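You operate a simulated robot arm through the tools that you are given. There is no shell and no other tool. Be economical: measure what you need, move in short steps, check, and stop when the job is done.

You are at the controls of a simulated two-armed robot. One attempt, no reset.

Task
Change the capper over to the yellow chuck.
Fine: open the latch, put the green chuck in the spare holder and lock the latch again. Set down upright: green chuck.
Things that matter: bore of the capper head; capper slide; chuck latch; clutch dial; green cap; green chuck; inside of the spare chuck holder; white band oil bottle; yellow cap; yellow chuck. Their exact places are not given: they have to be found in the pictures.

Only the result counts: the job must be done as asked and must still hold three seconds after the hand-in. Knocking over, shifting, dropping, spilling or breaking anything else fails it.

Robot
Two 7-joint arms with two-finger parallel grippers on one trunk, on a base that drives. Base frame: it is fixed to the floor where the robot stands at the start and does not move with it; the origin is under the middle of the robot, x ahead of it, y to its left, z up; the surface under the hand at the start is at about z = 850. Lengths are in mm, angles in degrees, forces in N, time in s.
The left shoulder is at the start at [20, 138, 1550], the right one opposite. With the tool pointing down near the work surface each hand reaches from about 100 to 300 mm from the robot's upright axis, wherever it stands, measured 20 degrees to its own side. Places, roughly: bore of the capper head [400, -100, 1200]; capper slide [400, -300, 900]; chuck latch [500, -100, 1300]; clutch dial [600, -400, 900]; green cap (4x5x3 cm) [-300, -300, 900]; inside of the spare chuck holder [300, -100, 800]; yellow cap (4x5x3 cm) [-400, -400, 900]. Payload 1.57 kg a hand.
The tool frame of a hand sits at the grasp point between the pads (the TCP): z along the fingers, y along the line on which they close. The tips reach 30 mm beyond it. Largest opening 80 mm; finger width 17, thickness 12; the body of the gripper, 40 by 82 mm, starts 80 mm behind the TCP.
Orientation is that of the tool frame in the base frame, as [roll, pitch, yaw] about the fixed x, y, z axes, in that order (R = Rz(yaw) Ry(pitch) Rx(roll)). With the fingers straight down and closing along the base's y, the tool's x points along the base's -x, its y along +y and its z along -z.

Tools
- The arms move only by the tool arm_command. It takes "left_targets", "right_targets" or both (then of equal length, played together; a hand with none holds still); each is a list of rows, each an object of numbers (a shift or turn left out is 0, a gripper value left out holds the last): "dx", "dy", "dz": the shift along the base's x, y, z in units of 250 mm (1.0 is 250 mm); "rx", "ry", "rz": the turn, a rotation vector about the base's x, y, z in units of 180 degrees (1.0 is 180 degrees); "gripper": the opening, from 0 (shut) to 1 (fully open). In form: [{"dx": .., "dy": .., "dz": .., "rx": .., "ry": .., "rz": .., "gripper": ..}, ...]. A call has 1 to 20 rows; each row is the pose to reach, as a shift and turn from the pose commanded when the call began. A call with a number of a shift or a turn outside -1 to 1 is refused whole. Each row takes 0.2 s and may step no farther than 50 mm and 8.6 degrees from the row before; otherwise, or with a gripper value out of range, the whole call is refused. Where a pose cannot be reached the arm comes as near as it can. A force on the tool above 70 N (or 10 N above the force at the start of the call, whichever is more), or a blocked arm, ends the call early, and 0.2 s more pass. The fingers move at their own pace (about 45 mm/s each) and stop on an object; they squeeze with about 23 N. The grip force told is the motor's: it shows also when the fingers shut on nothing. Time passes only in rows, and 0.2 s behind the last, so rows that repeat a pose let the fingers close. It gives the time, the measured TCP pose, the force on the tool (base axes), the opening and the grip force at its end, in the units of the frame above (readings bear some noise), with the torque about the TCP (base axes, N m) and any sound that the robot's microphone picked up, and new pictures: "show" is both (left out), scene, wrist or none (wrist: the cameras of the hands that moved).
- Cameras (640 x 400 px; columns grow to the right, rows downward): "scene" is now at [174.3, -24.9, 1431.2]; the picture's right is [-0.42, -0.91, 0.00], its down [-0.53, 0.25, -0.81] and it looks along [0.73, -0.34, -0.59] (base axes); focal length 214 px, centre (320, 200). "left" rides on the left gripper at [72, 7, -122] in its tool frame; the picture's right is [-0.09, 1.00, 0.00], its down [-0.84, -0.08, -0.54] and it looks along [-0.54, -0.05, 0.84] (tool axes); focal length 238 px, centre (320, 200). "right" rides on the right gripper at [72, -7, -122] in its tool frame; the picture's right is [0.09, 1.00, 0.00], its down [-0.84, 0.08, -0.54] and it looks along [-0.54, 0.05, 0.84] (tool axes); focal length 238 px, centre (320, 200).
- raise_lower(by): slides the trunk up (or, below 0, down) by that many mm; the arms and the scene camera ride with it, the base frame stays. It gives what a move gives, with no picture.
- base_move(legs): drives the robot by 1 to 6 legs, each [ahead, left, turn to the left] in mm, mm and degrees, along the robot's own axes; the way and the turn of a leg run together, so that a leg with both is an arc; at most 1500 mm and 180 degrees a leg. The arms and the cameras ride along, it lands a little off, and it stops where it bumps. It gives what a move gives, and a new picture of the scene camera.
- turn_head(pan, tilt): turns the head with the scene camera to pan (to the left, within 60 degrees either way) and tilt (down, from -29 to 69), counted from straight ahead of the robot. It gives what a move gives, and a new picture of the scene camera.
- point_at(camera, pixels): for up to 12 pixels [column, row] of the newest picture of that camera ("zoom" is the newest enlarged one), the place [x, y, z] in the base frame of the surface seen there, good to about 2 mm, but the place of the scene camera against the robot may be out by one fixed shift of up to 18 mm in any direction. It takes no simulated time.
- inspect(camera, box): a new picture of the part [left, top, right, bottom] of that camera's present view, enlarged. It takes no simulated time.
- finish_job(): hands the job in; it is judged then, once.

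Work in short steps. Measure before you move; look again where a grasp or a placing could have gone wrong, and mend it. You have 80 turns and 260 pictures in all, those below and enlarged ones among them. Open the grippers and draw the arms clear of the work before you hand the job in, unless the task says otherwise; then end with one line.

The tools are called after "Emit:" as a command line: name --argument value ..., lists and objects as JSON in quotes. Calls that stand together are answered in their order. arm_command: Moves the arms, as the interface text tells. Its arguments: {"type":"object","properties":{"left_targets":{"type":"array"},"right_targets":{"type":"array"},"show":{"type":"string","enum":["both","scene","wrist","none"]}},"required":[]} The other tools are called the same way: raise_lower (by) slides the trunk up or down; base_move (legs) drives the base; turn_head (pan, tilt) turns the head that bears the scene camera; point_at (camera, pixels) gives the place of the surface under pixels of a picture; inspect (camera, box) takes an enlarged picture of a part of a camera's view; finish_job () hands the job in.

At the start:

```text
t: 0.0
left_ee_pos: [351.0, 118.0, 1439.0]
left_ee_rot: [179.9, -11.1, -179.6]
left_force: [0.5, 0.0, -0.2]
left_wrist_torque: [0.0, -0.02, -0.04]
left_opening: 79.9
left_grasp_force: 0.1
right_ee_pos: [232.0, -250.9, 1405.0]
right_ee_rot: [-166.2, -20.3, 175.6]
right_force: [-0.9, -0.7, 0.0]
right_wrist_torque: [0.01, -0.02, -0.04]
right_opening: 79.8
right_grasp_force: 0.1
trunk travel left (down, up): [-925.0, 315.0]
robot x, y, heading: [0.7, -0.4, -0.0]
head pan, tilt: [-24.9, 35.9]
```

scene: 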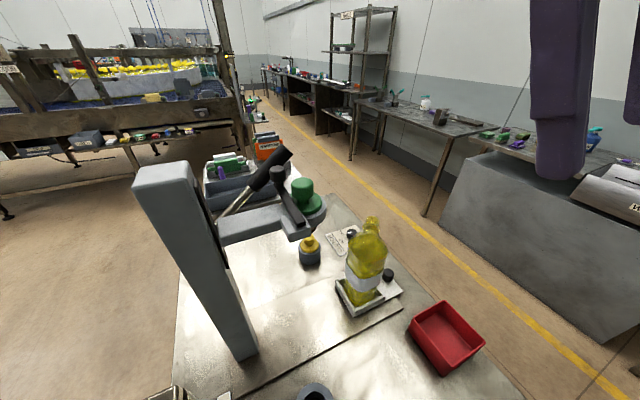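
right: 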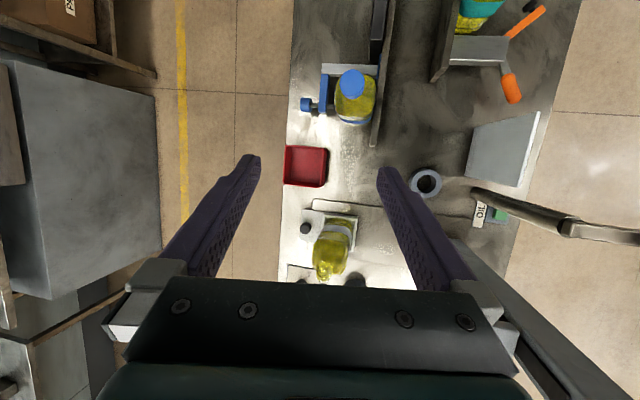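
left: 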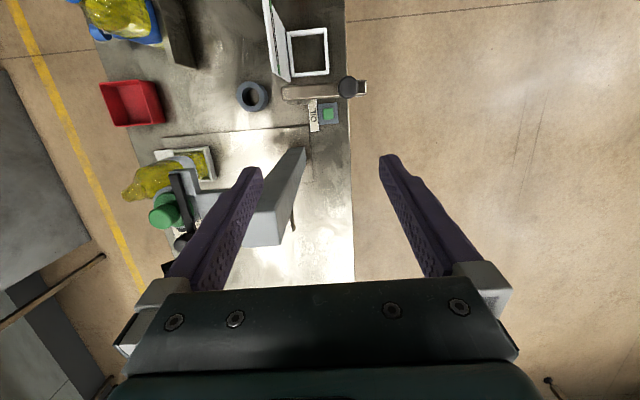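

The scene shows a capper column with a head, green chuck, and a dark-yellow part on the table (310,250). I enlarge the key areas.

Emit:
inspect --camera "scene" --box '[200, 130, 360, 280]'

Emit:
inspect --camera "right" --box '[270, 0, 590, 290]'

Emit:
turn_head --pan -30 --tilt 60

```text
2.67 times, centred on (280, 205) of scene
```

zoom: 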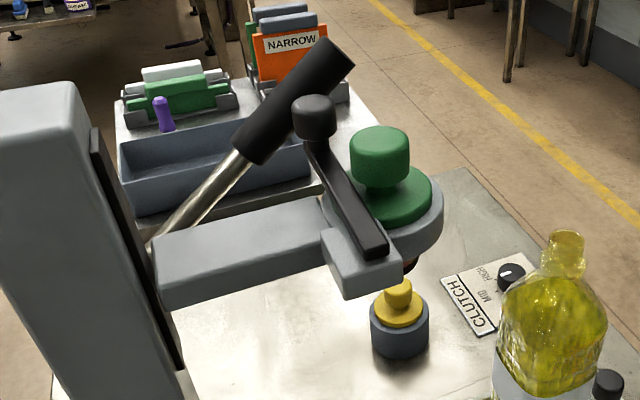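

```text
1.38 times, centred on (430, 145) of right
```

zoom: 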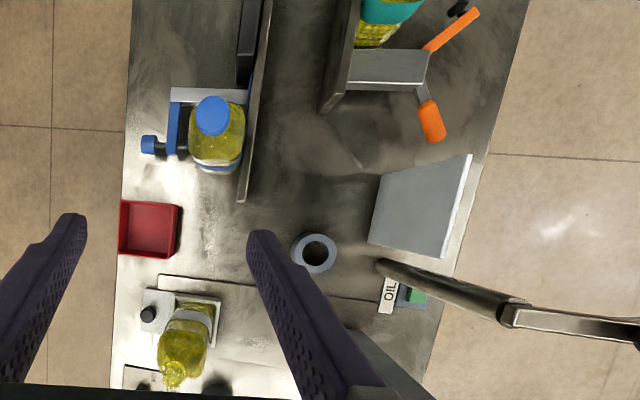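

```text
t: 0.9
left_ee_pos: [351.1, 115.8, 1438.4]
left_ee_rot: [180.0, -11.2, -179.6]
left_force: [-0.6, 0.8, -0.3]
left_wrist_torque: [-0.02, -0.03, 0.01]
left_opening: 79.9
left_grasp_force: 0.0
right_ee_pos: [232.1, -250.0, 1405.3]
right_ee_rot: [-166.2, -20.4, 175.5]
right_force: [0.0, 0.1, 0.6]
right_wrist_torque: [0.02, 0.0, -0.02]
right_opening: 80.2
right_grasp_force: 0.0
trunk travel left (down, up): [-925.0, 315.0]
robot x, y, heading: [-4.6, 1.0, -0.1]
head pan, tilt: [-30.0, 60.0]
```

scene: 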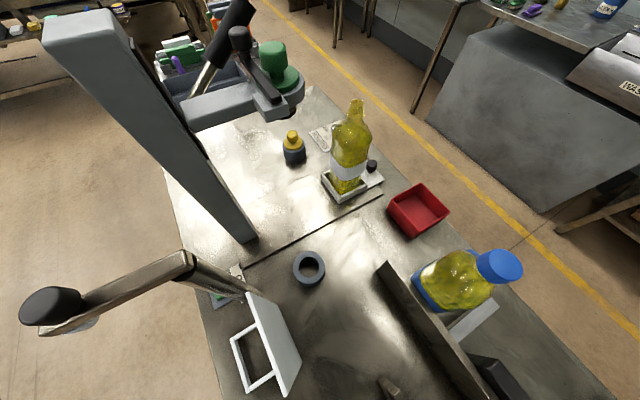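

The grey ring at (309,268) is likely the spare holder; the yellow chuck stands at (293,148). I measure these.

Emit:
point_at --camera "scene" --pixels '[[309, 252], [309, 268], [309, 284], [291, 133], [294, 145], [294, 160], [273, 50], [285, 75], [239, 35], [268, 95], [310, 340], [350, 110]]'

Emit:
inspect --camera "scene" --box '[170, 0, 330, 130]'

Emit:
inspect --camera "scene" --box '[200, 220, 360, 350]'

```text
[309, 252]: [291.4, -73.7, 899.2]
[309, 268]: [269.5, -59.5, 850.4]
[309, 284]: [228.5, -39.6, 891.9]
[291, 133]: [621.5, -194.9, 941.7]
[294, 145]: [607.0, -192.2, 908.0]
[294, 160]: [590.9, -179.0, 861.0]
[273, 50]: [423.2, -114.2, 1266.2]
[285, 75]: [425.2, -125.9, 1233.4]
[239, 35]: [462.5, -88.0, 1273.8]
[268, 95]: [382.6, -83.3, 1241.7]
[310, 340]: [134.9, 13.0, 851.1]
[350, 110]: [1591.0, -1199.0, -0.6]
```

```text
3.08 times, centred on (250, 65) of scene
```

zoom: 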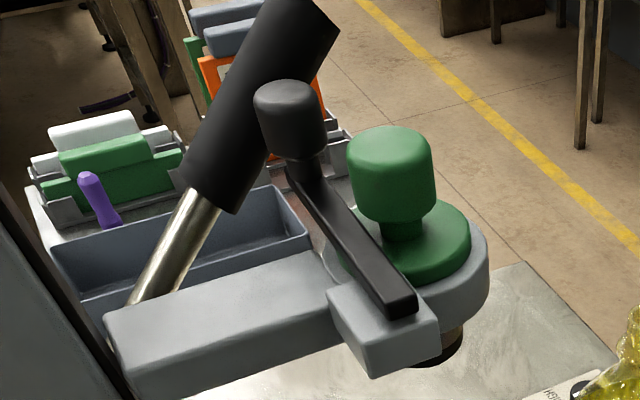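

```text
3.08 times, centred on (280, 285) of scene
```

zoom: 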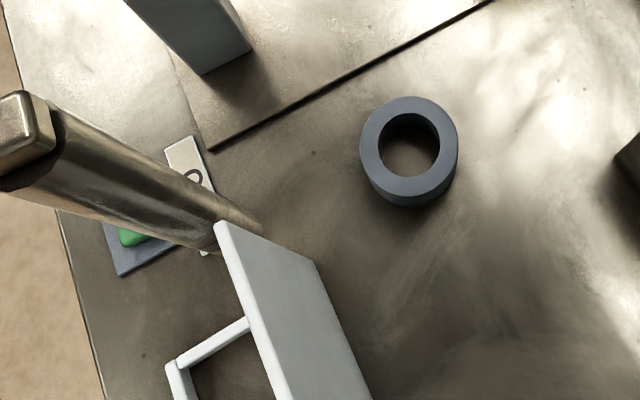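

The chuck sits in the head from above, held by a black latch bar with a knob. I look around to learn where the robot stands versus the table.

Emit:
turn_head --pan 0 --tilt 69

Emit:
turn_head --pan -60 --tilt 60

```text
t: 1.8
left_ee_pos: [351.0, 116.7, 1438.8]
left_ee_rot: [179.9, -11.1, -179.6]
left_force: [0.4, 0.0, -0.4]
left_wrist_torque: [0.0, -0.01, -0.03]
left_opening: 80.1
left_grasp_force: 0.0
right_ee_pos: [231.2, -250.9, 1405.0]
right_ee_rot: [-166.2, -20.3, 175.6]
right_force: [0.1, 0.1, 0.6]
right_wrist_torque: [0.0, -0.01, 0.0]
right_opening: 79.8
right_grasp_force: 0.1
trunk travel left (down, up): [-925.0, 315.0]
robot x, y, heading: [-2.0, -0.9, -0.0]
head pan, tilt: [0.0, 68.8]
```

scene: 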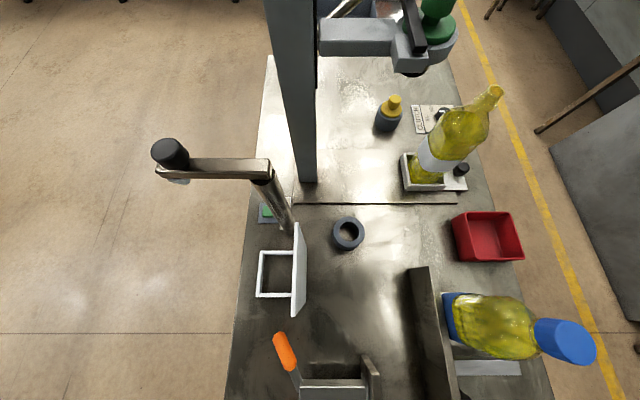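

```text
t: 3.1
left_ee_pos: [349.8, 117.1, 1438.8]
left_ee_rot: [179.9, -11.2, -179.7]
left_force: [-0.4, 0.7, 0.4]
left_wrist_torque: [0.01, 0.02, 0.01]
left_opening: 79.9
left_grasp_force: 0.0
right_ee_pos: [231.8, -251.2, 1404.4]
right_ee_rot: [-166.3, -20.3, 175.5]
right_force: [0.3, 0.1, -0.2]
right_wrist_torque: [0.02, -0.04, -0.01]
right_opening: 79.9
right_grasp_force: 0.1
trunk travel left (down, up): [-925.0, 315.0]
robot x, y, heading: [5.4, -1.9, 0.0]
head pan, tilt: [-60.0, 60.0]
```

scene: 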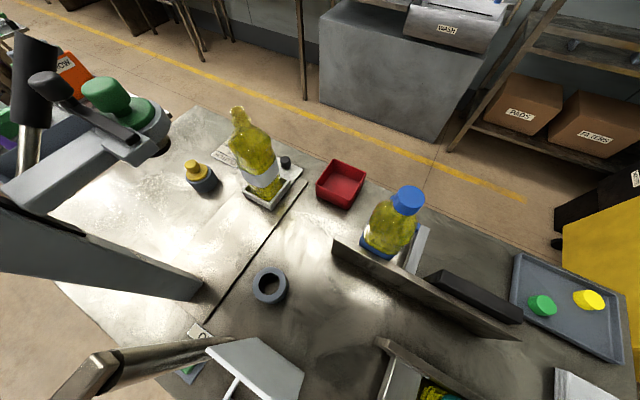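

The robot seems to hang above the table. I look back at the head and measure column, lever and latch.

Emit:
turn_head --pan -10 --tilt 45

```text
t: 4.3
left_ee_pos: [350.4, 117.0, 1439.7]
left_ee_rot: [179.9, -11.2, -179.5]
left_force: [0.0, 0.0, 0.5]
left_wrist_torque: [-0.01, -0.04, 0.02]
left_opening: 79.9
left_grasp_force: 0.0
right_ee_pos: [231.2, -250.6, 1404.5]
right_ee_rot: [-166.2, -20.3, 175.5]
right_force: [0.3, 0.5, 0.1]
right_wrist_torque: [0.0, 0.02, -0.02]
right_opening: 79.8
right_grasp_force: 0.1
trunk travel left (down, up): [-925.0, 315.0]
robot x, y, heading: [1.8, -2.7, 0.1]
head pan, tilt: [-10.0, 45.0]
```

scene: 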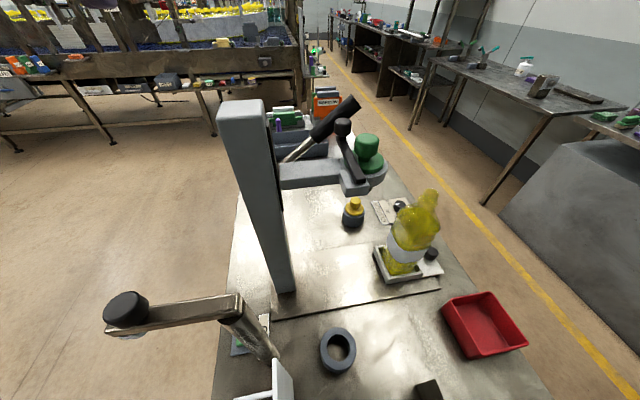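

Emit:
point_at --camera "scene" --pixels '[[240, 105], [225, 115], [300, 175], [345, 108], [290, 155], [343, 126], [350, 160], [360, 183], [367, 140], [353, 205], [355, 190], [125, 305]]'

Emit:
inspect --camera "scene" --box '[260, 90, 420, 240]'

```text
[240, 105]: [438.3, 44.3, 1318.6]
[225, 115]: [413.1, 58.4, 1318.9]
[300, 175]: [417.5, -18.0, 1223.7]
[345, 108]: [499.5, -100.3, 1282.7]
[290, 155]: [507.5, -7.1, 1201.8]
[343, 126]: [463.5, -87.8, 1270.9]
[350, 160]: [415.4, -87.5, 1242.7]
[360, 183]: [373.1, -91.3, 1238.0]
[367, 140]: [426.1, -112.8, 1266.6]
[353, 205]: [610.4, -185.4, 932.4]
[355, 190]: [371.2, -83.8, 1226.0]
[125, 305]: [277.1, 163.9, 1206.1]
```

```text
2.67 times, centred on (340, 165) of scene
```

zoom: 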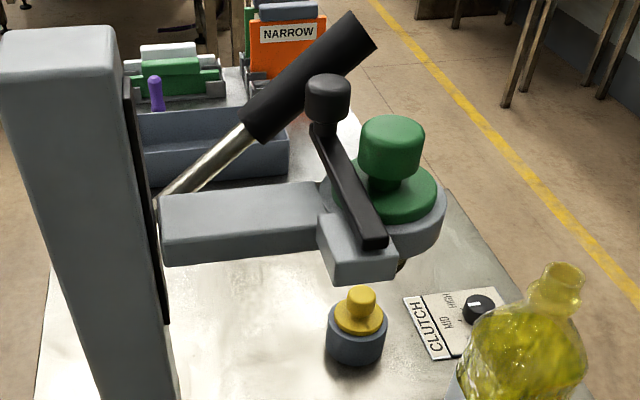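

I look at the head from the left wrist camera, which sees it from above.

Emit:
inspect --camera "left" --box '[130, 140, 310, 270]'

Emit:
arm_command --right_targets '[{"dx": 0.1, "dy": 0.1, "dz": 0.1}, {"dx": 0.2, "dy": 0.2, "dz": 0.2}, {"dx": 0.2, "dy": 0.3, "dz": 0.3}]' --show "wrist"

```text
3.08 times, centred on (220, 205) of left
```

zoom: 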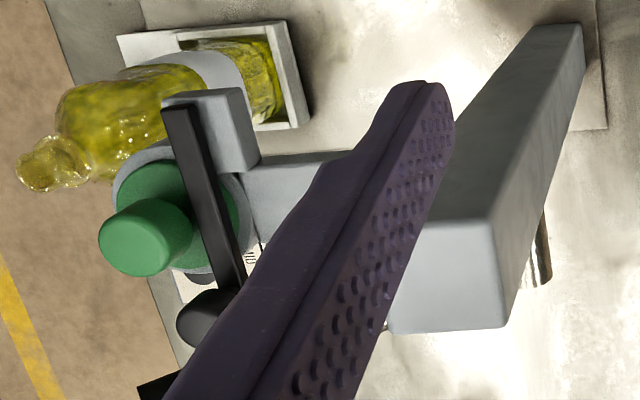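

```text
t: 5.0
left_ee_pos: [350.4, 117.2, 1437.6]
left_ee_rot: [-180.0, -11.3, -179.5]
left_force: [-0.3, -0.2, -0.4]
left_wrist_torque: [-0.02, -0.01, 0.0]
left_opening: 79.9
left_grasp_force: 0.1
right_ee_pos: [251.8, -241.8, 1404.6]
right_ee_rot: [-167.9, -31.7, 165.7]
right_force: [-0.1, 0.4, -0.4]
right_wrist_torque: [-0.01, 0.01, 0.01]
right_opening: 80.0
right_grasp_force: 0.0
trunk travel left (down, up): [-925.0, 315.0]
robot x, y, heading: [0.9, -0.9, 0.1]
head pan, tilt: [-10.0, 45.0]
stopped in row 3 (right hand): the arm was blocked; the commanded pose is now the measured one
```

right: 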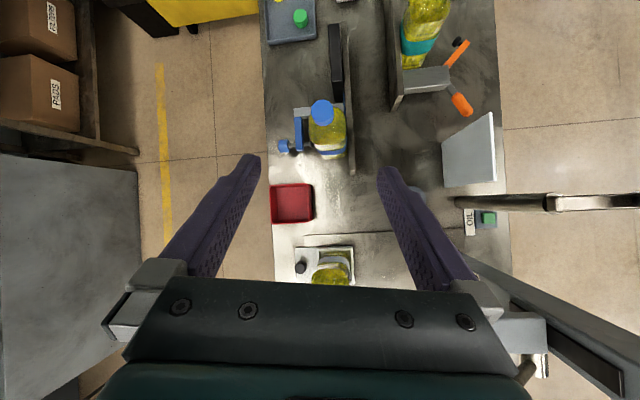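

The right arm is cramped up here (hand only 145 below the shoulder). I raise the trunk so that the arms can work at head height.

Emit:
raise_lower --by 310

Emit:
turn_head --pan -10 --tilt 62

```text
t: 8.0
left_ee_pos: [351.1, 117.0, 1749.2]
left_ee_rot: [179.8, -11.2, -179.6]
left_force: [0.0, -0.7, 0.2]
left_wrist_torque: [0.03, -0.01, 0.01]
left_opening: 79.9
left_grasp_force: 0.1
right_ee_pos: [253.4, -240.7, 1715.1]
right_ee_rot: [-167.9, -31.6, 165.5]
right_force: [-0.6, 0.0, -0.5]
right_wrist_torque: [0.02, 0.01, -0.01]
right_opening: 79.8
right_grasp_force: 0.0
trunk travel left (down, up): [-1235.0, 5.0]
robot x, y, heading: [-3.7, -1.8, -0.2]
head pan, tilt: [-10.0, 45.0]
```

```text
t: 8.8
left_ee_pos: [351.3, 117.9, 1749.1]
left_ee_rot: [179.9, -11.2, -179.6]
left_force: [0.6, 0.4, -0.6]
left_wrist_torque: [0.03, 0.04, 0.0]
left_opening: 80.2
left_grasp_force: 0.1
right_ee_pos: [252.7, -242.8, 1715.4]
right_ee_rot: [-167.8, -31.6, 165.5]
right_force: [-0.2, 0.8, 0.5]
right_wrist_torque: [-0.01, 0.01, 0.04]
right_opening: 80.0
right_grasp_force: 0.1
trunk travel left (down, up): [-1235.0, 5.0]
robot x, y, heading: [4.3, 0.3, 0.3]
head pan, tilt: [-10.0, 62.0]
```

scene: 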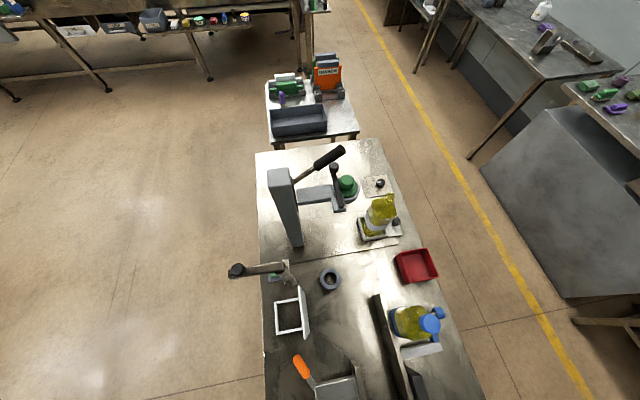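

I zoom on the head from this higher view and measure knob, handle and chuck.

Emit:
inspect --camera "scene" --box '[256, 135, 416, 255]'

```text
3.33 times, centred on (336, 195) of scene
```

zoom: 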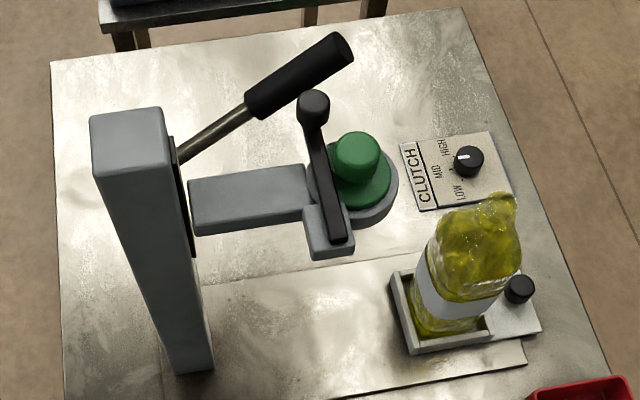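

Emit:
point_at --camera "zoom" --pixels '[[314, 98], [314, 122], [320, 150], [335, 225], [356, 145], [375, 170], [360, 195], [392, 190], [340, 48], [262, 105], [315, 235], [345, 248]]'

Emit:
arm_command --right_targets '[{"dz": -0.15, "ry": 0.03}, {"dz": -0.3, "dx": 0.1, "ry": 0.06}, {"dz": -0.45, "dx": 0.15, "dy": 0.1, "ry": 0.09}, {"dz": -0.6, "dx": 0.2, "dy": 0.15, "ry": 0.12}]' --show "wrist"

```text
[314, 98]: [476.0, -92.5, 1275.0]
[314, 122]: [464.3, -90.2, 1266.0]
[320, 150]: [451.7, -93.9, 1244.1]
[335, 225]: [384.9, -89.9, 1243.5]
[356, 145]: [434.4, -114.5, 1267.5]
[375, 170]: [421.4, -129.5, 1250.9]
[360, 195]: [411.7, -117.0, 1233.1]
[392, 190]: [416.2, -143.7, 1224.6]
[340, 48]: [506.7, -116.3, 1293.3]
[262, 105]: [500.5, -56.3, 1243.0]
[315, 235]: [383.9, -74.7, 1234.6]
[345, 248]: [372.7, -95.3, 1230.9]
```

```text
t: 9.8
left_ee_pos: [351.0, 116.5, 1748.3]
left_ee_rot: [179.9, -11.2, -179.6]
left_force: [0.2, -0.6, 0.5]
left_wrist_torque: [0.01, 0.02, 0.01]
left_opening: 80.1
left_grasp_force: 0.0
right_ee_pos: [279.4, -196.0, 1574.8]
right_ee_rot: [-160.0, -52.3, 160.2]
right_force: [1.1, 0.8, 0.6]
right_wrist_torque: [0.02, 0.02, 0.01]
right_opening: 80.0
right_grasp_force: 0.0
right hand out of reach, approached as far as the arm can: row 4
trunk travel left (down, up): [-1235.0, 5.0]
robot x, y, heading: [-0.2, 3.2, -0.1]
head pan, tilt: [-10.0, 62.0]
```

right: 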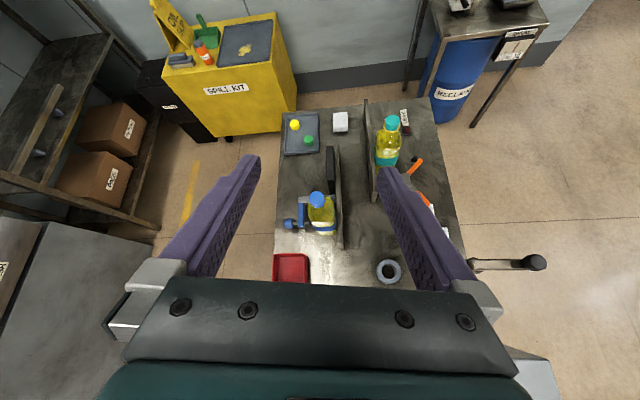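

The turn went the wrong way: the fingers tilt 55° back. I straighten the right hand.

Emit:
arm_command --right_targets '[{"ry": -0.044}, {"ry": -0.088}, {"ry": -0.132}, {"ry": -0.176}, {"ry": -0.22}, {"ry": -0.264}, {"ry": -0.305}]' --show "none"

Emit:
arm_command --right_targets '[{"rz": 0.033, "dz": -0.1}, {"rz": 0.067, "dz": -0.2}, {"rz": 0.067, "dz": -0.3}, {"rz": 0.067, "dz": -0.4}, {"rz": 0.067, "dz": -0.5}, {"rz": 0.067, "dz": -0.6}]' --show "both"

```text
t: 11.4
left_ee_pos: [350.2, 117.3, 1748.6]
left_ee_rot: [179.9, -11.2, -179.6]
left_force: [-0.6, 0.4, 0.0]
left_wrist_torque: [-0.02, -0.03, -0.01]
left_opening: 80.0
left_grasp_force: 0.1
right_ee_pos: [283.2, -195.0, 1579.2]
right_ee_rot: [-176.2, 1.3, 167.5]
right_force: [-1.3, -0.3, 0.6]
right_wrist_torque: [-0.03, 0.0, -0.04]
right_opening: 79.9
right_grasp_force: 0.0
trunk travel left (down, up): [-1235.0, 5.0]
robot x, y, heading: [-0.8, -2.0, -0.1]
head pan, tilt: [-10.0, 62.0]
```

```text
t: 12.8
left_ee_pos: [351.2, 116.8, 1748.1]
left_ee_rot: [179.9, -11.2, -179.5]
left_force: [-0.1, 0.4, -0.3]
left_wrist_torque: [0.02, -0.03, 0.0]
left_opening: 79.9
left_grasp_force: 0.1
right_ee_pos: [281.0, -196.7, 1426.8]
right_ee_rot: [-175.8, 0.8, 179.8]
right_force: [0.6, -0.3, -0.2]
right_wrist_torque: [-0.01, -0.01, 0.02]
right_opening: 79.9
right_grasp_force: 0.0
trunk travel left (down, up): [-1235.0, 5.0]
robot x, y, heading: [1.3, -1.3, 0.0]
head pan, tilt: [-10.0, 62.0]
```

scene: 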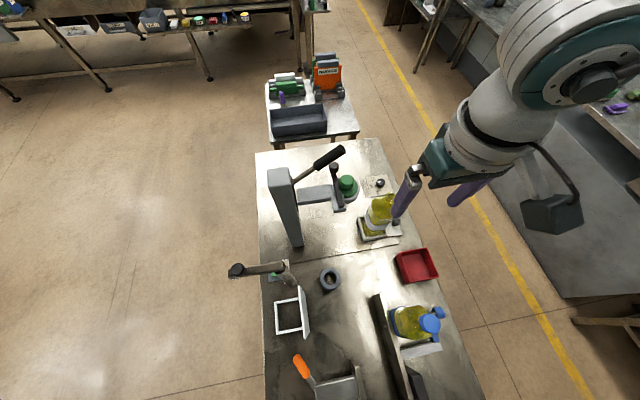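
right: 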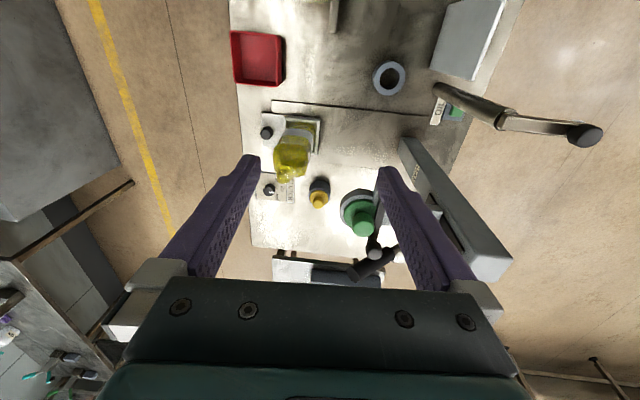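

Now the right wrist camera sees green chuck (363,220), spare ring (389,78), yellow chuck (319,195). I measure these with this exact camera.

Emit:
inspect --camera "right" --box '[270, 160, 430, 280]'

Emit:
point_at --camera "right" --pixels '[[389, 66], [376, 78], [401, 78], [389, 90], [389, 77], [319, 198], [317, 185], [363, 220], [373, 246], [410, 150], [298, 170], [255, 60]]'

```text
3.33 times, centred on (350, 220) of right
```

zoom: 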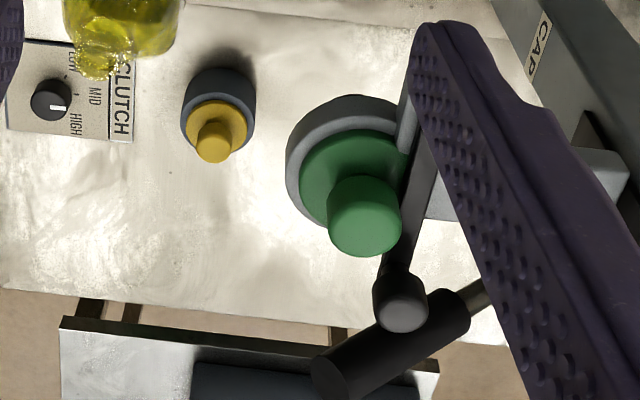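

```text
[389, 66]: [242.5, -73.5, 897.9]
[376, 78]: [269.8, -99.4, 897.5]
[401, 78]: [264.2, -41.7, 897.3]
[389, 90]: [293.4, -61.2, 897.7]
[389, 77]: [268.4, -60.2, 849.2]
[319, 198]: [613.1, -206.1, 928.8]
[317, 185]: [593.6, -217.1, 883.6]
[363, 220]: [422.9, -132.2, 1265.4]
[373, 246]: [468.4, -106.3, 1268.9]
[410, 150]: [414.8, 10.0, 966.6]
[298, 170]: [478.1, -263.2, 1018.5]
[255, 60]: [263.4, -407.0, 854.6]
```

Emit:
point_at --camera "zoom" --pixels '[[364, 215], [335, 200], [398, 205], [362, 252], [345, 140], [310, 185], [290, 150], [400, 315], [403, 280], [420, 170], [408, 205], [215, 145]]'

Emit:
point_at --camera "zoom" --pixels '[[198, 138], [230, 138], [215, 158], [240, 110], [195, 115], [215, 80], [218, 105], [335, 370], [455, 300]]'

```text
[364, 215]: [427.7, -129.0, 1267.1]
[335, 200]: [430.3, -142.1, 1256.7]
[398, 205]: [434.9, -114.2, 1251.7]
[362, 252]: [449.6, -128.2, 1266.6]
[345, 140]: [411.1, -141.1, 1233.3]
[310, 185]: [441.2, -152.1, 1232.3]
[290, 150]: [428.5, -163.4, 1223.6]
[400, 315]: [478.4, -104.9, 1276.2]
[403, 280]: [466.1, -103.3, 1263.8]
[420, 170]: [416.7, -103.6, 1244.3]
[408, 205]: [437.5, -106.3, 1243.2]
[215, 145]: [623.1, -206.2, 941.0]
```

```text
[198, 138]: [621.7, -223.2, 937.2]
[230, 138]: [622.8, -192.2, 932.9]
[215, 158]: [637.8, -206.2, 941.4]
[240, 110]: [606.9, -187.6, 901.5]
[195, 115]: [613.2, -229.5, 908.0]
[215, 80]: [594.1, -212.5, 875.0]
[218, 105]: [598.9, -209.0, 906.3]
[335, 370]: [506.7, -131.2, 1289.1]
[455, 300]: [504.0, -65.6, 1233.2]
```

Accurate wrist measurement: green knob ≈(435,-128), top z 1267; latch knob ≈(475,-104), top 1276; bar pivots near (385,-104). All too far for the present stand, so I drive 200 mm ahead, everything being high above the work.

Emit:
base_move --legs '[[200, 0, 0]]'

```text
t: 14.4
left_ee_pos: [548.5, 118.9, 1748.4]
left_ee_rot: [-180.0, -11.3, -179.5]
left_force: [-0.7, -0.4, 0.5]
left_wrist_torque: [-0.02, 0.03, 0.01]
left_opening: 80.1
left_grasp_force: 0.0
right_ee_pos: [478.9, -195.3, 1428.1]
right_ee_rot: [-175.7, 0.9, -179.9]
right_force: [0.1, -0.9, 0.8]
right_wrist_torque: [-0.01, 0.03, 0.02]
right_opening: 79.8
right_grasp_force: 0.0
trunk travel left (down, up): [-1235.0, 5.0]
robot x, y, heading: [198.5, -1.9, 0.1]
head pan, tilt: [-10.0, 62.0]
```

scene: 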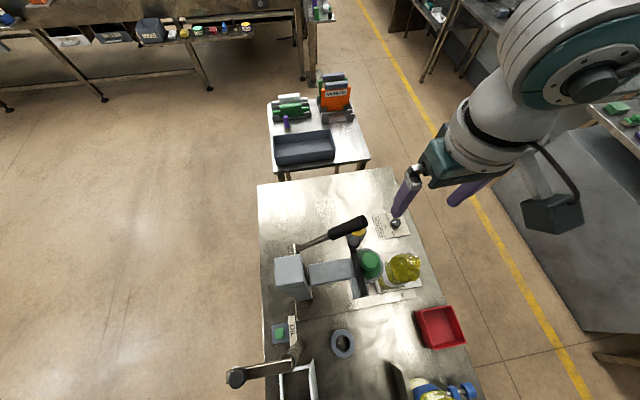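

I move the right hand over the latch knob, straightened and half open.

Emit:
arm_command --right_targets '[{"dy": 0.12, "rx": 0.012, "gripper": 0.6}, {"dx": -0.02, "dy": 0.24, "rx": 0.024}, {"dx": -0.02, "dy": 0.364, "rx": 0.024}, {"dx": -0.02, "dy": 0.364, "dz": -0.1, "rx": 0.024}, {"dx": -0.02, "dy": 0.364, "dz": -0.2, "rx": 0.024}]'

Emit:
inspect --camera "right" --box '[220, 120, 420, 290]'

```text
t: 15.6
left_ee_pos: [548.4, 117.9, 1748.9]
left_ee_rot: [179.9, -11.3, -179.4]
left_force: [-0.5, -0.5, 0.5]
left_wrist_torque: [-0.02, 0.0, -0.01]
left_opening: 80.1
left_grasp_force: 0.0
right_ee_pos: [473.4, -104.4, 1377.6]
right_ee_rot: [179.8, 1.0, 179.9]
right_force: [-0.1, 0.9, 0.1]
right_wrist_torque: [0.0, 0.0, 0.05]
right_opening: 47.8
right_grasp_force: 0.1
trunk travel left (down, up): [-1235.0, 5.0]
robot x, y, heading: [196.2, 2.2, 0.2]
head pan, tilt: [-10.0, 62.0]
```

scene: 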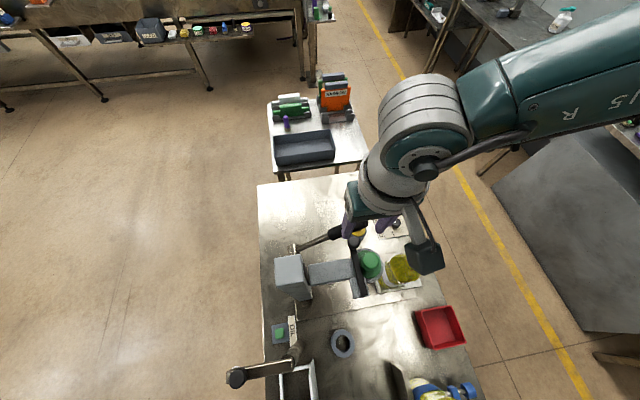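
right: 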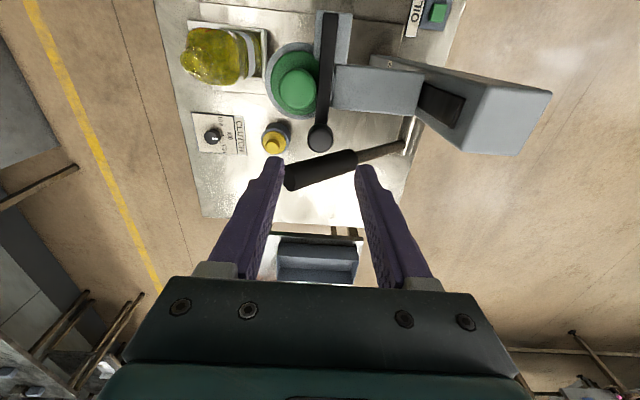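

```text
2.35 times, centred on (320, 205) of right
```

zoom: 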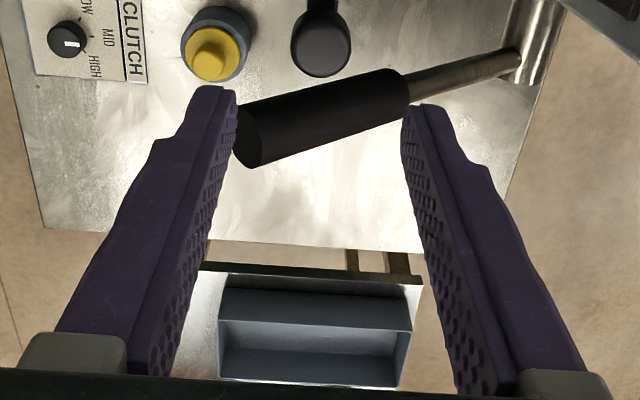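

The view is clear now; I measure the knob, bar, block and handle.

Emit:
point_at --camera "right" --pixels '[[310, 138], [320, 130], [331, 138], [320, 148], [325, 20], [330, 100], [283, 90], [313, 90], [297, 70], [300, 112], [300, 168], [345, 150]]'

Emit:
inspect --camera "right" --box '[240, 0, 400, 160]'

```text
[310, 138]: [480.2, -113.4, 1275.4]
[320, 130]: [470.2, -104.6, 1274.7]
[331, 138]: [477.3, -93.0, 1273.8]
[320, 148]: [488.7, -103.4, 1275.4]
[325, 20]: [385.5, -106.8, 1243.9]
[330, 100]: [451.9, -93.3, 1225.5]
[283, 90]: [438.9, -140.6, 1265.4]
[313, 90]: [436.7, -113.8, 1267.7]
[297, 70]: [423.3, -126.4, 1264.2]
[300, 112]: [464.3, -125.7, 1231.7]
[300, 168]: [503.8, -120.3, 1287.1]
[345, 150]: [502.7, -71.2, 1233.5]
```

```text
2.50 times, centred on (320, 80) of right
```

zoom: 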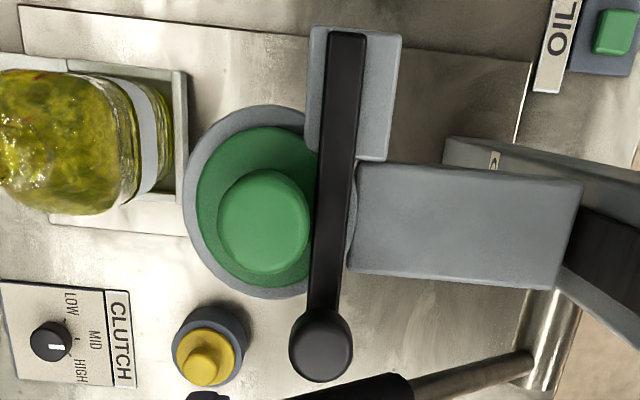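

Knob centre ≈(479,-104), top 1275. I descend around it and grip it lightly along y.

Emit:
arm_command --right_targets '[{"dx": 0.008, "dz": -0.15}, {"dx": 0.008, "dz": -0.3}, {"dx": 0.008, "dz": -0.408}, {"dx": 0.008, "dz": -0.408, "gripper": 0.2}, {"dx": 0.008, "dz": -0.408, "gripper": 0.1}, {"dx": 0.008, "dz": -0.408, "gripper": 0.1}]'

```text
t: 17.0
left_ee_pos: [548.2, 118.9, 1748.7]
left_ee_rot: [179.9, -11.3, -179.4]
left_force: [-0.4, 0.6, -0.6]
left_wrist_torque: [0.05, -0.02, -0.01]
left_opening: 80.1
left_grasp_force: 0.0
right_ee_pos: [473.9, -103.4, 1275.5]
right_ee_rot: [179.7, 0.8, 179.9]
right_force: [-0.5, 1.6, 0.1]
right_wrist_torque: [-0.19, -0.12, -0.18]
right_opening: 24.4
right_grasp_force: 26.4
trunk travel left (down, up): [-1235.0, 5.0]
robot x, y, heading: [198.4, 2.4, 0.3]
head pan, tilt: [-10.0, 62.0]
```

scene: 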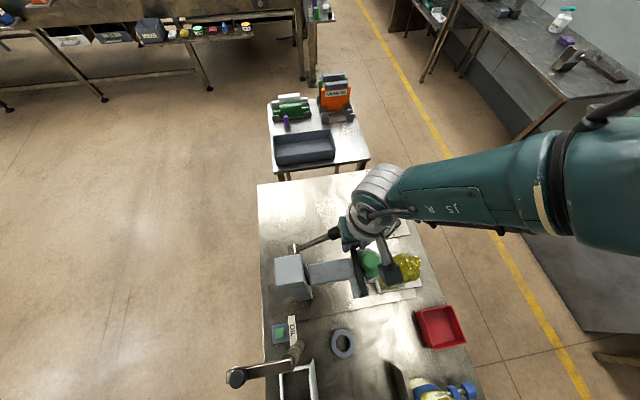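
right: 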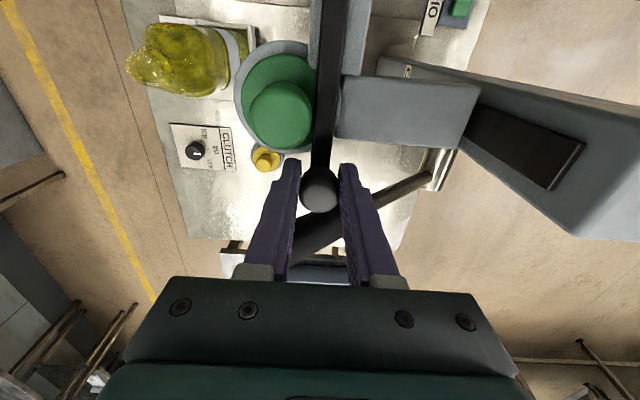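

Gripped (24 mm). I swing the knob along an arc toward +y about the pivot, first 24°.

Emit:
arm_command --right_targets '[{"dx": -0.0034, "dy": 0.049, "rz": 0.0444}, {"dx": -0.0136, "dy": 0.097, "rz": 0.0889}, {"dx": -0.0304, "dy": 0.1432, "rz": 0.1333}]'

```text
t: 17.8
left_ee_pos: [549.1, 119.1, 1748.3]
left_ee_rot: [179.9, -11.2, -179.5]
left_force: [0.7, -0.1, 0.1]
left_wrist_torque: [0.01, 0.05, 0.01]
left_opening: 79.9
left_grasp_force: 0.0
right_ee_pos: [463.9, -67.6, 1278.3]
right_ee_rot: [179.8, 1.1, -156.0]
right_force: [15.8, 6.5, -28.0]
right_wrist_torque: [-0.15, -0.3, 0.13]
right_opening: 24.4
right_grasp_force: 36.2
right hand out of reach, approached as far as the arm can: row 1, 2, 3
trunk travel left (down, up): [-1235.0, 5.0]
robot x, y, heading: [200.2, 2.7, 0.4]
head pan, tilt: [-10.0, 62.0]
```

scene: 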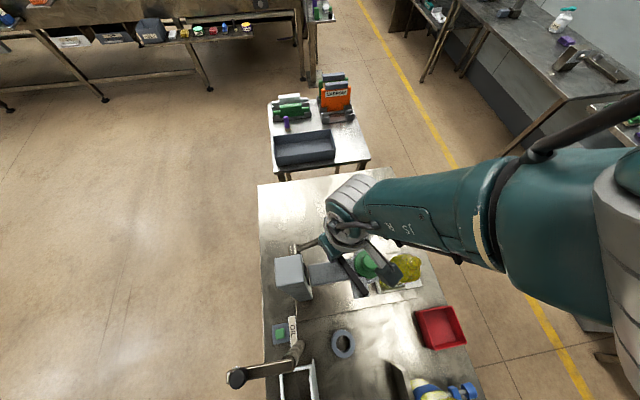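
right: 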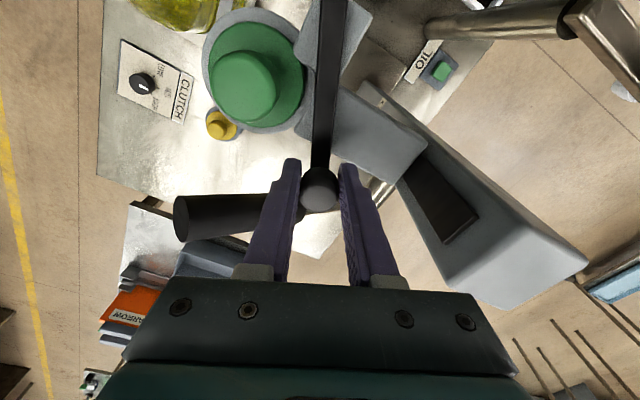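

The latch swings as expected (24° open), but the arm is at the limit of its downward reach. I release, lift, then lower the trunk 90 mm.

Emit:
arm_command --right_targets '[{"gripper": 0.5}, {"gripper": 0.5}, {"dz": 0.15}, {"dz": 0.34}]' --show "none"

Emit:
raise_lower --by -90

Emit:
inspect --camera "right" --box '[160, 0, 480, 240]'

```text
t: 19.0
left_ee_pos: [548.0, 119.0, 1748.5]
left_ee_rot: [179.8, -11.3, -179.4]
left_force: [0.4, -0.3, -0.3]
left_wrist_torque: [0.02, 0.0, 0.03]
left_opening: 80.0
left_grasp_force: 0.1
right_ee_pos: [483.5, -97.4, 1289.2]
right_ee_rot: [-177.0, -0.4, -158.7]
right_force: [-0.9, 1.4, -0.6]
right_wrist_torque: [-0.01, 0.04, -0.02]
right_opening: 39.1
right_grasp_force: 0.0
right hand out of reach, approached as far as the arm can: row 3, 4
trunk travel left (down, up): [-1235.0, 5.0]
robot x, y, heading: [197.2, -0.1, 0.2]
head pan, tilt: [-10.0, 62.0]
stopped in row 4 (right hand): the arm was blocked; the commanded pose is now the measured one
```

```text
t: 20.3
left_ee_pos: [548.5, 118.7, 1658.0]
left_ee_rot: [-180.0, -11.3, -179.4]
left_force: [0.3, -0.1, 0.3]
left_wrist_torque: [-0.02, -0.02, -0.01]
left_opening: 80.0
left_grasp_force: 0.1
right_ee_pos: [482.9, -97.6, 1198.1]
right_ee_rot: [-176.9, -0.5, -158.8]
right_force: [-11.1, -7.3, 5.4]
right_wrist_torque: [-0.11, -0.21, -0.49]
right_opening: 42.5
right_grasp_force: 1.0
trunk travel left (down, up): [-1145.0, 95.0]
robot x, y, heading: [197.4, 1.9, 0.2]
head pan, tilt: [-10.0, 62.0]
```

```text
1.67 times, centred on (320, 120) of right
```

zoom: 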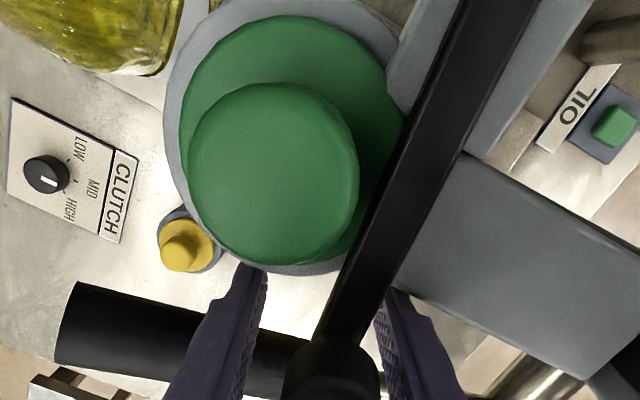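

The lift stalled and the trunk took the hand down around the latch. I lift straight up with the arm in small steps and check.

Emit:
arm_command --right_targets '[{"dz": 0.05}, {"dz": 0.1}, {"dz": 0.15}, {"dz": 0.2}]'

```text
t: 21.3
left_ee_pos: [547.3, 117.3, 1658.0]
left_ee_rot: [-180.0, -11.3, -179.5]
left_force: [0.0, -0.3, -0.9]
left_wrist_torque: [0.0, 0.0, 0.03]
left_opening: 80.1
left_grasp_force: 0.1
right_ee_pos: [483.1, -92.2, 1212.3]
right_ee_rot: [-176.4, -3.8, -158.7]
right_force: [-18.7, -8.6, 7.1]
right_wrist_torque: [-0.22, -0.3, -0.79]
right_opening: 43.1
right_grasp_force: 2.0
right hand out of reach, approached as far as the arm can: row 1, 2, 3, 4
trunk travel left (down, up): [-1145.0, 95.0]
robot x, y, heading: [197.6, -1.9, 0.3]
head pan, tilt: [-10.0, 62.0]
stopped in row 4 (right hand): the force on the tool passed its limit at 86 N (the readings are from after the stop); the commanded pose is now the measured one
```

scene: 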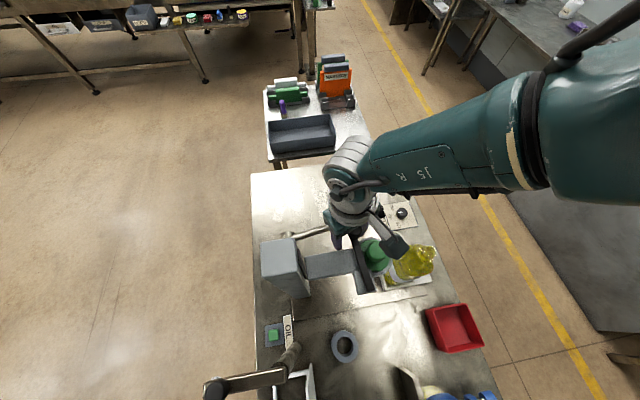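
right: 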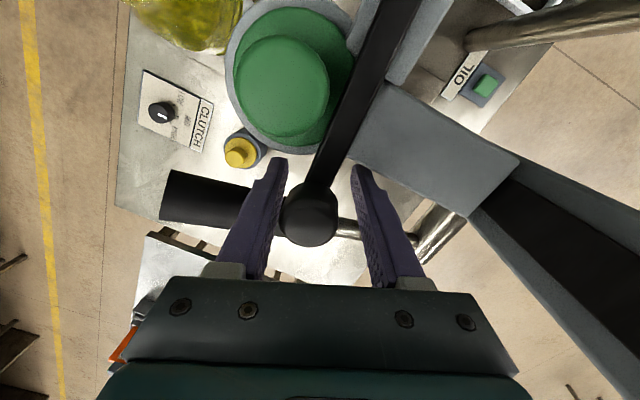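

The yawed wrist seems at a joint limit, so the arm fights. I lift with the trunk instead, straight up.

Emit:
raise_lower --by 95

Emit:
inspect --camera "right" --box '[100, 0, 540, 300]'

```text
t: 22.6
left_ee_pos: [548.1, 117.6, 1753.9]
left_ee_rot: [179.9, -11.3, -179.5]
left_force: [0.2, -0.2, 0.3]
left_wrist_torque: [0.0, -0.03, 0.02]
left_opening: 80.0
left_grasp_force: 0.1
right_ee_pos: [486.6, -88.7, 1309.2]
right_ee_rot: [-176.6, -3.2, -158.5]
right_force: [-15.5, -0.8, 1.5]
right_wrist_torque: [-0.1, 0.38, -0.43]
right_opening: 35.5
right_grasp_force: 0.0
trunk travel left (down, up): [-1240.0, 0.0]
robot x, y, heading: [194.4, -2.0, 0.2]
head pan, tilt: [-10.0, 62.0]
```

```text
1.33 times, centred on (320, 150) of right
```

zoom: 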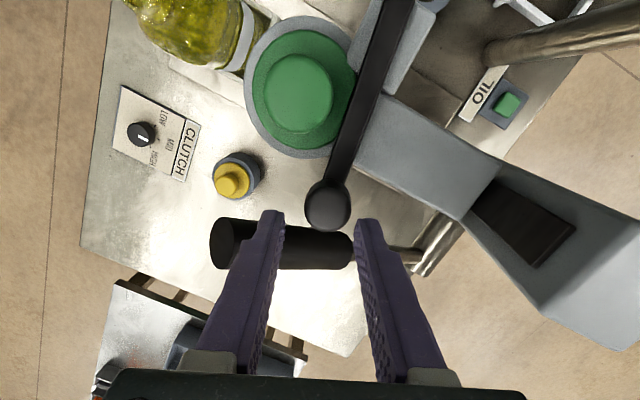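

The fingers are now above the knob (tips ~1279). I turn the yaw back to the reachable value while backing off the handle, then lift.

Emit:
arm_command --right_targets '[{"dx": -0.04, "rz": -0.04}, {"dx": -0.06, "rz": -0.08, "dz": 0.03}, {"dx": -0.06, "rz": -0.12, "dz": 0.08}, {"dx": -0.06, "rz": -0.12, "dz": 0.2}]'

```text
t: 23.6
left_ee_pos: [548.9, 118.6, 1752.6]
left_ee_rot: [179.9, -11.3, -179.5]
left_force: [-0.6, -0.1, -0.2]
left_wrist_torque: [0.03, 0.01, 0.01]
left_opening: 80.0
left_grasp_force: 0.0
right_ee_pos: [474.5, -87.1, 1358.5]
right_ee_rot: [-176.7, -3.0, 180.0]
right_force: [-1.3, -0.1, -0.1]
right_wrist_torque: [0.02, 0.01, 0.01]
right_opening: 39.8
right_grasp_force: 0.0
trunk travel left (down, up): [-1240.0, 0.0]
robot x, y, heading: [199.4, -2.2, 0.4]
head pan, tilt: [-10.0, 62.0]
```

scene: 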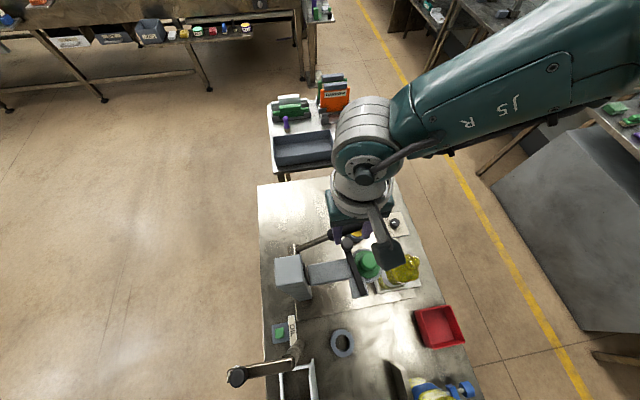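
right: 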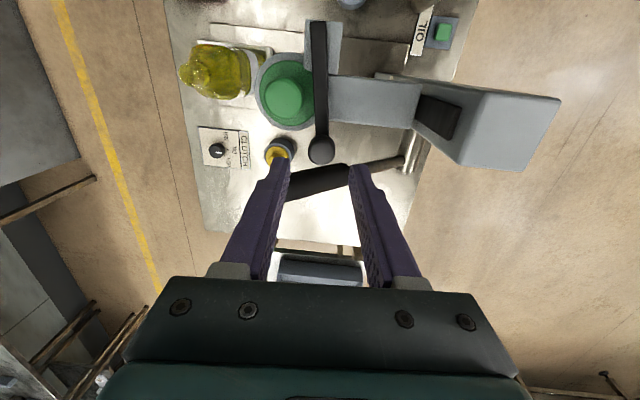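

Free. I measure the latch's present angle.

Emit:
point_at --camera "right" --pixels '[[321, 140], [310, 150], [332, 150], [321, 162], [319, 30], [320, 100], [284, 98], [320, 180], [295, 190], [345, 170]]'

Emit:
inspect --camera "right" --box '[240, 10, 400, 200]'

```text
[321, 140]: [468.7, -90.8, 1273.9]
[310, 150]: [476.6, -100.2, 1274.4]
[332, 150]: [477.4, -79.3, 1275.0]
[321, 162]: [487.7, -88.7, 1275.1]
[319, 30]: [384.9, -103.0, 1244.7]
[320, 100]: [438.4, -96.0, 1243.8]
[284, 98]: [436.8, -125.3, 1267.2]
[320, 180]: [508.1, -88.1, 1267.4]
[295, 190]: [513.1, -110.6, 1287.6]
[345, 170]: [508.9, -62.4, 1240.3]
```

```text
2.11 times, centred on (320, 105) of right
```

zoom: 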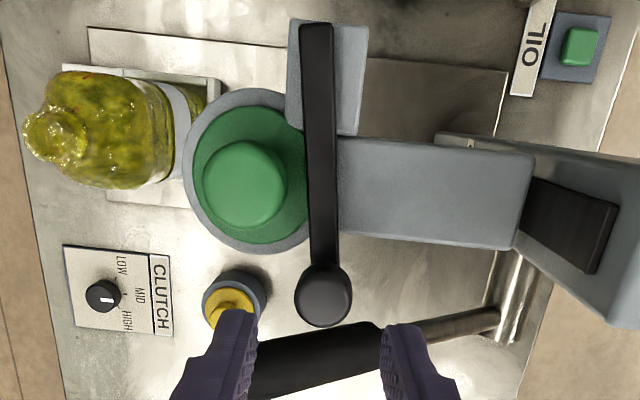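

Latch is ~8° open, knob at (478,-90). I close the fingers and come down on the -y side of the knob to push it.

Emit:
arm_command --right_targets '[{"dy": -0.06, "rx": 0.018, "ry": -0.017, "gripper": 0}, {"dy": -0.13, "rx": 0.018, "ry": -0.017}, {"dy": -0.13, "dz": -0.11, "rx": 0.018, "ry": -0.017}, {"dy": -0.13, "dz": -0.22, "rx": 0.018, "ry": -0.017}, {"dy": -0.13, "dz": -0.334, "rx": 0.018, "ry": -0.017}]'

```text
t: 24.8
left_ee_pos: [548.0, 117.3, 1753.8]
left_ee_rot: [179.9, -11.3, -179.5]
left_force: [0.5, -0.4, -0.2]
left_wrist_torque: [-0.03, 0.0, 0.0]
left_opening: 80.1
left_grasp_force: 0.1
right_ee_pos: [470.6, -119.7, 1275.5]
right_ee_rot: [179.9, 0.0, 180.0]
right_force: [0.1, -0.6, -0.3]
right_wrist_torque: [0.02, 0.03, 0.02]
right_opening: 0.1
right_grasp_force: 21.0
right hand out of reach, approached as far as the arm can: row 5
trunk travel left (down, up): [-1240.0, 0.0]
robot x, y, heading: [200.1, -0.8, 0.0]
head pan, tilt: [-10.0, 62.0]
```

scene: 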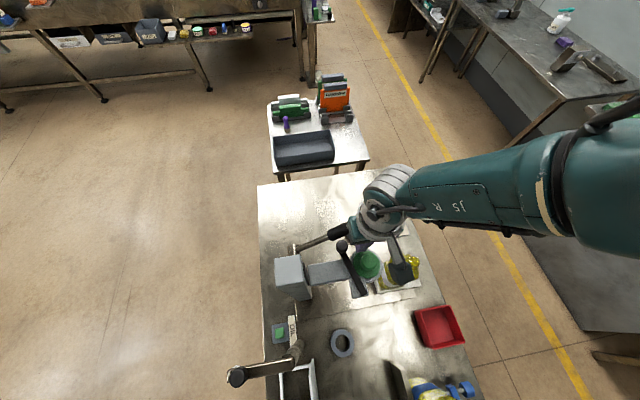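
right: 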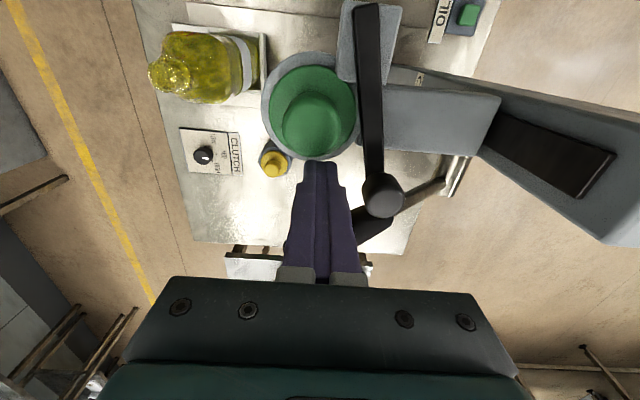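

Near the reach limit; I lift the arm first, then will lower the trunk.

Emit:
arm_command --right_targets '[{"dz": 0.12}, {"dz": 0.24}, {"dz": 0.4}, {"dz": 0.48}]' --show "none"

```text
t: 25.8
left_ee_pos: [548.3, 116.9, 1752.9]
left_ee_rot: [180.0, -11.3, -179.4]
left_force: [-0.2, 0.3, 0.0]
left_wrist_torque: [-0.02, 0.01, 0.03]
left_opening: 80.1
left_grasp_force: 0.0
right_ee_pos: [469.8, -122.7, 1394.9]
right_ee_rot: [-179.9, 0.1, -180.0]
right_force: [0.4, -0.8, 0.4]
right_wrist_torque: [0.0, -0.03, 0.05]
right_opening: 0.0
right_grasp_force: 21.3
trunk travel left (down, up): [-1240.0, 0.0]
robot x, y, heading: [194.8, -0.0, 0.1]
head pan, tilt: [-10.0, 62.0]
```

Emit:
raise_lower --by -110

```text
t: 27.2
left_ee_pos: [548.0, 117.1, 1644.0]
left_ee_rot: [179.9, -11.3, -179.6]
left_force: [-0.9, 0.7, -0.5]
left_wrist_torque: [-0.02, 0.02, 0.0]
left_opening: 80.1
left_grasp_force: 0.1
right_ee_pos: [469.7, -122.8, 1285.5]
right_ee_rot: [-179.8, 0.0, 180.0]
right_force: [-0.2, -0.4, 0.1]
right_wrist_torque: [-0.03, 0.0, 0.0]
right_opening: 0.2
right_grasp_force: 21.1
trunk travel left (down, up): [-1130.0, 110.0]
robot x, y, heading: [201.0, -1.0, 0.0]
head pan, tilt: [-10.0, 62.0]
```

Now with margin I push the knob toward +y along its arc to ~40°.

Emit:
arm_command --right_targets '[{"dx": 0.017, "dy": 0.011, "dz": -0.038}, {"dx": 0.021, "dy": 0.059, "dz": -0.038}, {"dx": 0.017, "dy": 0.115, "dz": -0.038}, {"dx": 0.001, "dy": 0.179, "dz": -0.038}, {"dx": -0.031, "dy": 0.243, "dz": -0.038}]' --show "wrist"

```text
t: 28.4
left_ee_pos: [546.1, 117.5, 1644.7]
left_ee_rot: [180.0, -11.3, -179.6]
left_force: [1.6, -0.6, -0.4]
left_wrist_torque: [0.03, -0.02, 0.01]
left_opening: 80.2
left_grasp_force: 0.2
right_ee_pos: [463.6, -61.2, 1275.7]
right_ee_rot: [-179.9, -0.1, 179.9]
right_force: [-0.6, 0.8, 0.3]
right_wrist_torque: [0.0, -0.01, 0.0]
right_opening: 0.2
right_grasp_force: 21.2
trunk travel left (down, up): [-1130.0, 110.0]
robot x, y, heading: [195.8, -1.2, 0.2]
head pan, tilt: [-10.0, 62.0]
```

right: 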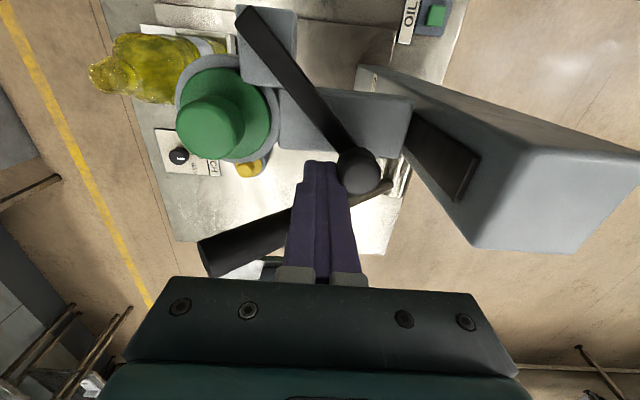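

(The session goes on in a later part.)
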